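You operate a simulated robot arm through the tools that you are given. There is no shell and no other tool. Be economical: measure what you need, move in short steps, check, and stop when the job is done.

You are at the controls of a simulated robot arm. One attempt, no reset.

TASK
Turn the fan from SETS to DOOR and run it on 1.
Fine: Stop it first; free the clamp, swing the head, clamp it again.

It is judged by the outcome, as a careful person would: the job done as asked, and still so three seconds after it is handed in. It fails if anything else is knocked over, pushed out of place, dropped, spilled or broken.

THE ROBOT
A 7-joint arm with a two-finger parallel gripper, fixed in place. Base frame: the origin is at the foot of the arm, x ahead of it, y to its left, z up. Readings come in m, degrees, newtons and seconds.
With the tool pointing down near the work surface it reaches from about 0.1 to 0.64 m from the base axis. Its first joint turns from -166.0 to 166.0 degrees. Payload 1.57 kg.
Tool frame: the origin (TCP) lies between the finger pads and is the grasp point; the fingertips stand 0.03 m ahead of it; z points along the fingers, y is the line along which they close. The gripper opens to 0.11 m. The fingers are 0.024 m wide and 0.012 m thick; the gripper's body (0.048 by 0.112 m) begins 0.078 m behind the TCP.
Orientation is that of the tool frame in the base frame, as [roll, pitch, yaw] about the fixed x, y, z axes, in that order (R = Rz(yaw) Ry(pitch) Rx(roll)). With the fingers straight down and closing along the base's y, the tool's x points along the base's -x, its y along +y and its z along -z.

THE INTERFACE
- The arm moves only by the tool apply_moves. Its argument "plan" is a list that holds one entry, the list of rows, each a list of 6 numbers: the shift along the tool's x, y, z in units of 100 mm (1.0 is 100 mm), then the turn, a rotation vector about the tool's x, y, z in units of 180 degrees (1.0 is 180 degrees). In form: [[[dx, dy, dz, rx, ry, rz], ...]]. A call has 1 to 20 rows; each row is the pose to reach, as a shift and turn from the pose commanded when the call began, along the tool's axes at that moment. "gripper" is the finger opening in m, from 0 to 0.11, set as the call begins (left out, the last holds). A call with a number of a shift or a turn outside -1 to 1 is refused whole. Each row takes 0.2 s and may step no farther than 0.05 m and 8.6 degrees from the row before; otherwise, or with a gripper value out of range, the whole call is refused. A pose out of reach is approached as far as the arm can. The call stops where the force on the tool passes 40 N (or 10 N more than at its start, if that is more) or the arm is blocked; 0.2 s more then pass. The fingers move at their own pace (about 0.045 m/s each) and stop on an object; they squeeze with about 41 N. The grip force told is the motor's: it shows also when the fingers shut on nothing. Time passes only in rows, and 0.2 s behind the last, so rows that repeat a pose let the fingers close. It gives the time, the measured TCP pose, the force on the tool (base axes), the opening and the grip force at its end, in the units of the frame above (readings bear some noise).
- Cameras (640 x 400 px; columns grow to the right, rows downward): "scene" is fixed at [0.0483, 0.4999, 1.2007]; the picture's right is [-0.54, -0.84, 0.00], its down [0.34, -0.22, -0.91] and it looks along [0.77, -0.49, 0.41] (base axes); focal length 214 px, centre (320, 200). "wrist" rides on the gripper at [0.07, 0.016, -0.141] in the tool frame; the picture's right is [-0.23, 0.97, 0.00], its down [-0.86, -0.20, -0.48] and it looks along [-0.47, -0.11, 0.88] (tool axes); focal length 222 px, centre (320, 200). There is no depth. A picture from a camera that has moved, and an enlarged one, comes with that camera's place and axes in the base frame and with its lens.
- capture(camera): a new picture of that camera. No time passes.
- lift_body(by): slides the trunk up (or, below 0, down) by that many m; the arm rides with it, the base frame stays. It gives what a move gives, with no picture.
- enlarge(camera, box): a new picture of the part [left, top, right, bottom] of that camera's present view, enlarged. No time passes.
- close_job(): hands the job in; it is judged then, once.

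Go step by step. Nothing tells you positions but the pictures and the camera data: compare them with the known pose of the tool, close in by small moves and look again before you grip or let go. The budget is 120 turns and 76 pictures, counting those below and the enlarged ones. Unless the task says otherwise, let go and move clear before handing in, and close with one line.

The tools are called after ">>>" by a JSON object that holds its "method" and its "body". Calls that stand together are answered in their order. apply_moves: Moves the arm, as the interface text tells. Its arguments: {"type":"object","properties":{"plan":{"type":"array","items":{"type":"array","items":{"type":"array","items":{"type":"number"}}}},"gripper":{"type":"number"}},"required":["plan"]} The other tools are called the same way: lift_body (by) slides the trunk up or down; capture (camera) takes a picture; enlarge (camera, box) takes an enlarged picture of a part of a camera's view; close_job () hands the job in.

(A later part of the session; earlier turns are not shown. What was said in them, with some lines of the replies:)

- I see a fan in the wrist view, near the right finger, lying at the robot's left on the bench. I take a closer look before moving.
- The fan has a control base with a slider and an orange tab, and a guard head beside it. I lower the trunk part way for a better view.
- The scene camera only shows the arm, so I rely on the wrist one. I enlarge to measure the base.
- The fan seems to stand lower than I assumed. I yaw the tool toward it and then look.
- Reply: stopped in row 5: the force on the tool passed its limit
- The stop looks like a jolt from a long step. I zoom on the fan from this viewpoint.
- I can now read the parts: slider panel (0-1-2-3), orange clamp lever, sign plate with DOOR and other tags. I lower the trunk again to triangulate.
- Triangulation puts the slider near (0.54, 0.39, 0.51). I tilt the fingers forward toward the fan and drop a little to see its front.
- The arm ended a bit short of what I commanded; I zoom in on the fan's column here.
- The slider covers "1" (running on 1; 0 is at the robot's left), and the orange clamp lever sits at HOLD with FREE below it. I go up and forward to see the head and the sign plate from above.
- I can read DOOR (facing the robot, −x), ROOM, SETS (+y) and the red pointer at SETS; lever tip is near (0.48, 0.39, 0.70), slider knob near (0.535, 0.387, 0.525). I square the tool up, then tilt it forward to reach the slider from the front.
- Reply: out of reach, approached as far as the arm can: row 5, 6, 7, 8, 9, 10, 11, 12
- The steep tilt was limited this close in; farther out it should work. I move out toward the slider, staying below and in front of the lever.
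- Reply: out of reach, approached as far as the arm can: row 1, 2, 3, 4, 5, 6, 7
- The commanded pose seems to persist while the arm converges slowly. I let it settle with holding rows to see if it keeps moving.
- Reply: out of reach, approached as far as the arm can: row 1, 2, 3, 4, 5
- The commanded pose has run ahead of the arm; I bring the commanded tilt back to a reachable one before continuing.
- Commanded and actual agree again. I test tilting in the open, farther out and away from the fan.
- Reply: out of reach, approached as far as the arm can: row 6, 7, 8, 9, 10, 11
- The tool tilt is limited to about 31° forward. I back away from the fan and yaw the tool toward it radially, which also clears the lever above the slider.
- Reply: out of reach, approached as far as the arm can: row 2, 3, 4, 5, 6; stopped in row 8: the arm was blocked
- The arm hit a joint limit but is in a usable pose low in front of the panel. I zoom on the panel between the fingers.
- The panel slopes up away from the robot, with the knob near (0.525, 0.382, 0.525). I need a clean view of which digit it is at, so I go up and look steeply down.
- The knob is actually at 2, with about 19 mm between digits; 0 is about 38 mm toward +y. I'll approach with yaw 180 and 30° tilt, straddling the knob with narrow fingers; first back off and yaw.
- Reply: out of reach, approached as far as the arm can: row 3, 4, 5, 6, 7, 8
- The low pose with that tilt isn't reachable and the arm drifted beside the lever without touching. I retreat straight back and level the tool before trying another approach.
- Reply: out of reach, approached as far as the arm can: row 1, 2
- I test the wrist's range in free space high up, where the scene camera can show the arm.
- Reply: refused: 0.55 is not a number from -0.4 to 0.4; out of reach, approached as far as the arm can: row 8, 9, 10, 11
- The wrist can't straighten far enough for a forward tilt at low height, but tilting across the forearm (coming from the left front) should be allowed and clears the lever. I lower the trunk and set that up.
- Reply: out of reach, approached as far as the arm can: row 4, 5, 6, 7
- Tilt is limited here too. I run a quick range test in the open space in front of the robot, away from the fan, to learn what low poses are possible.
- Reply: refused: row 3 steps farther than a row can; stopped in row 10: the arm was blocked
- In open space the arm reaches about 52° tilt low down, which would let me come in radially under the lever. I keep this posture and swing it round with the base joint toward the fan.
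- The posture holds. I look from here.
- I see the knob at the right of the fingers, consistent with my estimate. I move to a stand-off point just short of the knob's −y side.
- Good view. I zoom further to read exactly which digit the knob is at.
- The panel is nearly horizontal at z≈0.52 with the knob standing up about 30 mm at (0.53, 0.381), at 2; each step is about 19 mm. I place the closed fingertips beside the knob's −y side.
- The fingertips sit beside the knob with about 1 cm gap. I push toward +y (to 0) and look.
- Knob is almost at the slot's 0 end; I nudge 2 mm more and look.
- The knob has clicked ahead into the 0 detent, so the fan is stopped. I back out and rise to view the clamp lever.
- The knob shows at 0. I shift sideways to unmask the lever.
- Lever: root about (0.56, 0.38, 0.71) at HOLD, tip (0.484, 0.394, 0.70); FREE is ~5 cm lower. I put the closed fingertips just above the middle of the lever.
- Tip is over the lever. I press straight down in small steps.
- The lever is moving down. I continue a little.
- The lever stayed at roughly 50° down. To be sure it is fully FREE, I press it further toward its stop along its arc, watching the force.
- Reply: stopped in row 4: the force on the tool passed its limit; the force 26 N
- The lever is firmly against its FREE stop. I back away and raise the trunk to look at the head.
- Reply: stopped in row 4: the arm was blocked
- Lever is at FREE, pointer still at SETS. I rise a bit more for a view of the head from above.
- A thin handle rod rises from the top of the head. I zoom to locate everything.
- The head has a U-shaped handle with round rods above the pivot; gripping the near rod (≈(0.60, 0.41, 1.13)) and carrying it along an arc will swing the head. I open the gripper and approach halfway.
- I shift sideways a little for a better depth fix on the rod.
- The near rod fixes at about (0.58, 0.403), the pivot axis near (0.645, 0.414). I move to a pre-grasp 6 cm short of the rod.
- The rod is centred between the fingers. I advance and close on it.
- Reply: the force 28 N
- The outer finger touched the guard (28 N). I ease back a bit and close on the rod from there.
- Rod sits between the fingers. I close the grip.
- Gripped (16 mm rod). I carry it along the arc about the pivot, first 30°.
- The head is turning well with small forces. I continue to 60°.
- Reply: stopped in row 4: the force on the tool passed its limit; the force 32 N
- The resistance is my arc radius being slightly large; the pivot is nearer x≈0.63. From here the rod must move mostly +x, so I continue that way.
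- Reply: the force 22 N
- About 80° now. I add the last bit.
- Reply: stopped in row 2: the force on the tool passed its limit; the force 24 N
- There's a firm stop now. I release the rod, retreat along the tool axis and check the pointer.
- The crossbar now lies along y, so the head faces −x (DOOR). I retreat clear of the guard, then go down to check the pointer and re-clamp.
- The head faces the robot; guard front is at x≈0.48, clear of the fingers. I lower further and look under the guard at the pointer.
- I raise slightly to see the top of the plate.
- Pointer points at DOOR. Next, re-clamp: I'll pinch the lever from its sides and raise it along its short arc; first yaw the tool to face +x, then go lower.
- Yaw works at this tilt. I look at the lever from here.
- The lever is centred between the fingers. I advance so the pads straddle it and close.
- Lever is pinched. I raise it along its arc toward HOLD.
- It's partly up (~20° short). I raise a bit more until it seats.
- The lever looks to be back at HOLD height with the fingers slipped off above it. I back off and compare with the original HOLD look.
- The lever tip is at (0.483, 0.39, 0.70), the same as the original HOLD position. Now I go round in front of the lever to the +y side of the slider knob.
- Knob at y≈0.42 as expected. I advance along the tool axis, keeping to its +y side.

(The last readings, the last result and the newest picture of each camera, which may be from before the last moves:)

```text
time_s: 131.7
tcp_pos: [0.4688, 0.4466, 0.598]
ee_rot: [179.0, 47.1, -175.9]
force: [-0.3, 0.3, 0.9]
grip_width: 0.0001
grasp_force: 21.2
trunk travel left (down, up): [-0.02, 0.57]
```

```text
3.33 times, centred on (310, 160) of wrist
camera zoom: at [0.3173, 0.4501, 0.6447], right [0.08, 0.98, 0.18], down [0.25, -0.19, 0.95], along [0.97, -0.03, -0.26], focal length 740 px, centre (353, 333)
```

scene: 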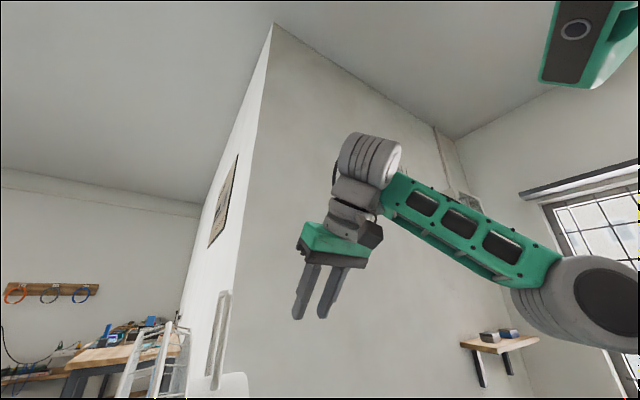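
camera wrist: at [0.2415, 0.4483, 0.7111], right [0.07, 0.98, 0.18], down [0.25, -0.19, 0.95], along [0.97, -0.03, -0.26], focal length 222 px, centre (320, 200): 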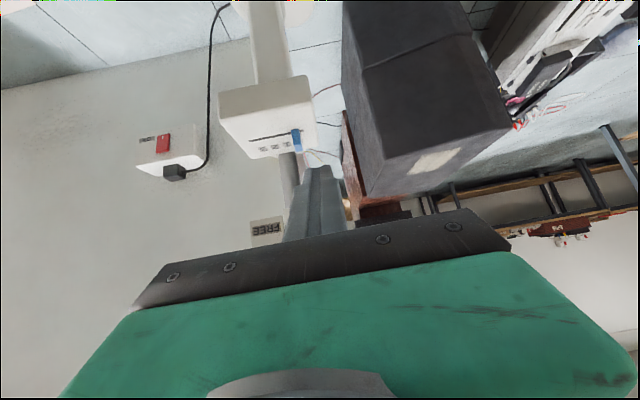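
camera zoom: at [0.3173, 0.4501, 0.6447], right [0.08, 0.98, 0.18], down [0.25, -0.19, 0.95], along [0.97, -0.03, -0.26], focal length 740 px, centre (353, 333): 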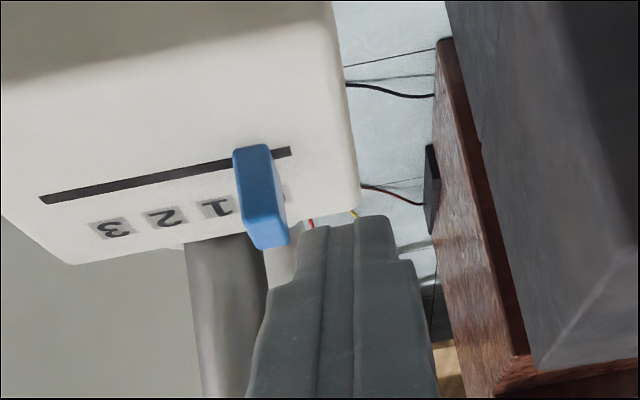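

Fingers pass clear of the knob's +y side. I advance the last 5.5 cm and look.

>>> {"method": "apply_moves", "body": {"plan": [[[0, -0.02, 0.19, 0, 0, 0], [0, -0.04, 0.38, 0, 0, 0], [0, -0.05, 0.565, 0, 0, 0], [0, -0.05, 0.565, 0, 0, 0]]]}}

>>> {"method": "enlarge", "body": {"camera": "wrist", "box": [230, 100, 390, 220]}}

```text
time_s: 132.7
tcp_pos: [0.5094, 0.4464, 0.5585]
ee_rot: [179.1, 47.0, -176.0]
force: [-0.6, 0.4, 0.3]
grip_width: 0.0002
grasp_force: 21.9
trunk travel left (down, up): [-0.02, 0.57]
```

```text
3.33 times, centred on (310, 160) of wrist
camera zoom: at [0.3576, 0.4497, 0.6053], right [0.07, 0.98, 0.18], down [0.25, -0.19, 0.95], along [0.97, -0.03, -0.26], focal length 740 px, centre (353, 333)
```

zoom: 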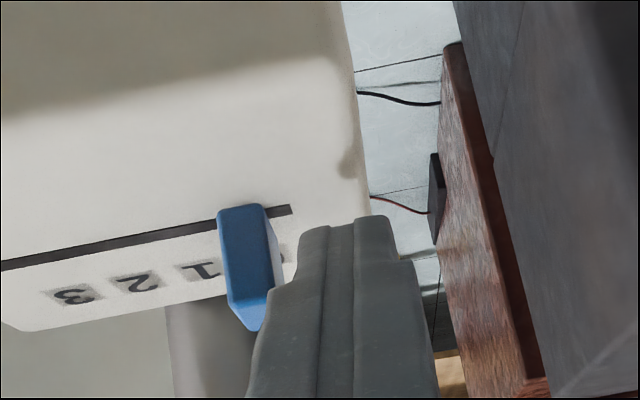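

>>> {"method": "apply_moves", "body": {"plan": [[[0.003, -0.06, -0.003, 0, 0, 0], [0.006, -0.12, -0.006, 0, 0, 0], [0.009, -0.17, -0.009, 0, 0, 0], [0.011, -0.22, -0.011, 0, 0, 0], [0.011, -0.22, -0.011, 0, 0, 0]]]}}

>>> {"method": "enlarge", "body": {"camera": "wrist", "box": [230, 100, 390, 220]}}

```text
time_s: 133.8
tcp_pos: [0.511, 0.4235, 0.5592]
ee_rot: [179.2, 47.0, -176.0]
force: [-0.3, -0.3, 0.6]
grip_width: 0.0
grasp_force: 21.6
trunk travel left (down, up): [-0.02, 0.57]
```

```text
3.33 times, centred on (310, 160) of wrist
camera zoom: at [0.3579, 0.4258, 0.6062], right [0.08, 0.98, 0.18], down [0.25, -0.19, 0.95], along [0.97, -0.03, -0.26], focal length 740 px, centre (353, 333)
```

zoom: 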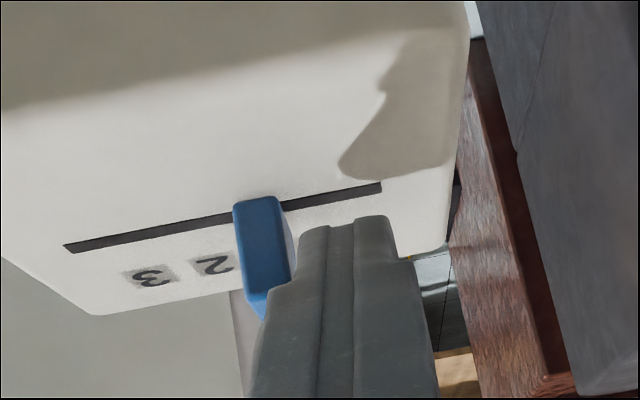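

The knob is one step back, at 61% of the slot, which is exactly position 1. I move off it and retreat.

>>> {"method": "apply_moves", "body": {"plan": [[[0, 0.1, 0, 0, 0, 0], [0, 0.15, -0.15, 0, 0, 0], [0, 0.15, -0.4, 0, 0, 0], [0, 0.15, -0.7, 0, 0, 0], [0, 0.15, -1, 0, 0, 0], [0, 0.15, -1, 0, 0, 0]]]}}

>>> {"method": "apply_moves", "body": {"plan": [[[0.1, -0.1, -0.2, 0, 0, 0], [0.2, -0.2, -0.4, 0, 0, 0], [0.3, -0.3, -0.6, 0, 0, 0], [0.3, -0.3, -0.6, 0, 0, 0]]]}}

>>> {"method": "enlarge", "body": {"camera": "wrist", "box": [220, 80, 420, 240]}}

```text
time_s: 135.2
tcp_pos: [0.4352, 0.4332, 0.6285]
ee_rot: [179.2, 47.0, -175.9]
force: [-0.3, 0.3, 0.5]
grip_width: 0.0
grasp_force: 21.3
trunk travel left (down, up): [-0.02, 0.57]
```

```text
time_s: 136.2
tcp_pos: [0.373, 0.3981, 0.6452]
ee_rot: [179.2, 47.0, -175.9]
force: [0.6, -0.5, 0.2]
grip_width: 0.0001
grasp_force: 21.1
trunk travel left (down, up): [-0.02, 0.57]
```

```text
2.50 times, centred on (320, 160) of wrist
camera zoom: at [0.2201, 0.4006, 0.6928], right [0.08, 0.98, 0.18], down [0.25, -0.19, 0.95], along [0.97, -0.03, -0.26], focal length 555 px, centre (320, 300)
```

zoom: 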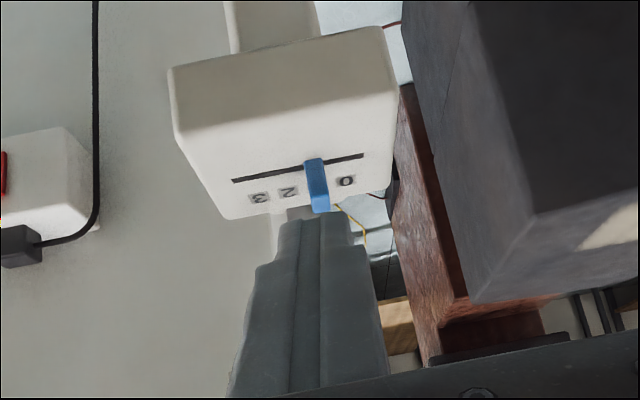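

The knob covers 1, with 3, 2 and 0 visible. I raise for a last check of lever and pointer.

>>> {"method": "lift_body", "body": {"by": 0.25}}

>>> {"method": "enlarge", "body": {"camera": "wrist", "box": [240, 40, 440, 220]}}

```text
time_s: 138.8
tcp_pos: [0.3728, 0.3975, 0.8949]
ee_rot: [179.2, 47.1, -175.9]
force: [1.0, 0.2, 0.2]
grip_width: 0.0
grasp_force: 21.6
trunk travel left (down, up): [-0.27, 0.32]
```

```text
2.22 times, centred on (340, 130) of wrist
camera zoom: at [0.2204, 0.4008, 0.9426], right [0.07, 0.98, 0.18], down [0.25, -0.19, 0.95], along [0.97, -0.03, -0.26], focal length 494 px, centre (276, 356)
```

zoom: 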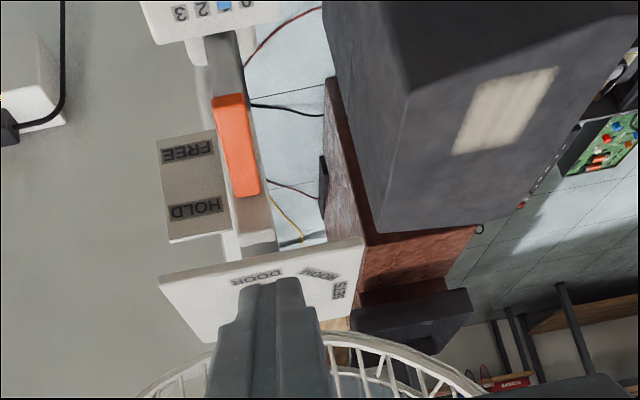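

Lever is at HOLD. I step aside to see the pointer.

>>> {"method": "apply_moves", "body": {"plan": [[[0, -0.3, 0, 0, 0, 0], [0, -0.6, 0, 0, 0, 0], [0, -0.9, 0, 0, 0, 0], [0, -0.9, 0, 0, 0, 0]]]}}

>>> {"method": "enlarge", "body": {"camera": "wrist", "box": [300, 60, 460, 220]}}

```text
time_s: 139.8
tcp_pos: [0.3796, 0.3078, 0.8931]
ee_rot: [179.2, 47.0, -175.9]
force: [0.2, 0.3, -0.2]
grip_width: 0.0001
grasp_force: 21.4
trunk travel left (down, up): [-0.27, 0.32]
```

```text
2.50 times, centred on (380, 140) of wrist
camera zoom: at [0.2279, 0.3101, 0.9406], right [0.07, 0.98, 0.18], down [0.25, -0.19, 0.95], along [0.97, -0.03, -0.26], focal length 555 px, centre (170, 350)
```

zoom: 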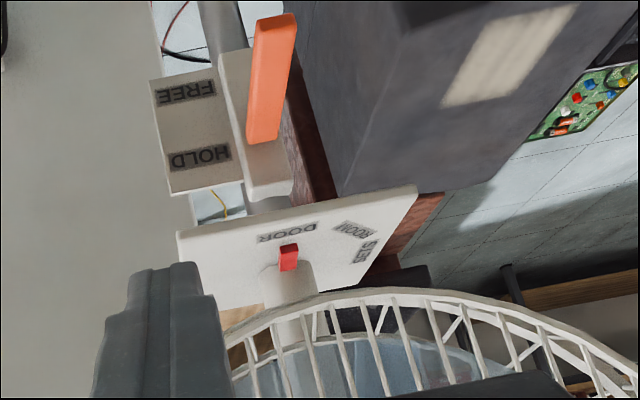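

The pointer is on DOOR, the lever is at HOLD and the knob is at 1. The arm is clear of the fan, so I hand in.

>>> {"method": "close_job", "body": {}}

```text
The job is handed in.
```

The fan now faces DOOR, clamped at HOLD and set to 1. I stopped it at 0 before freeing the clamp and swinging the head.
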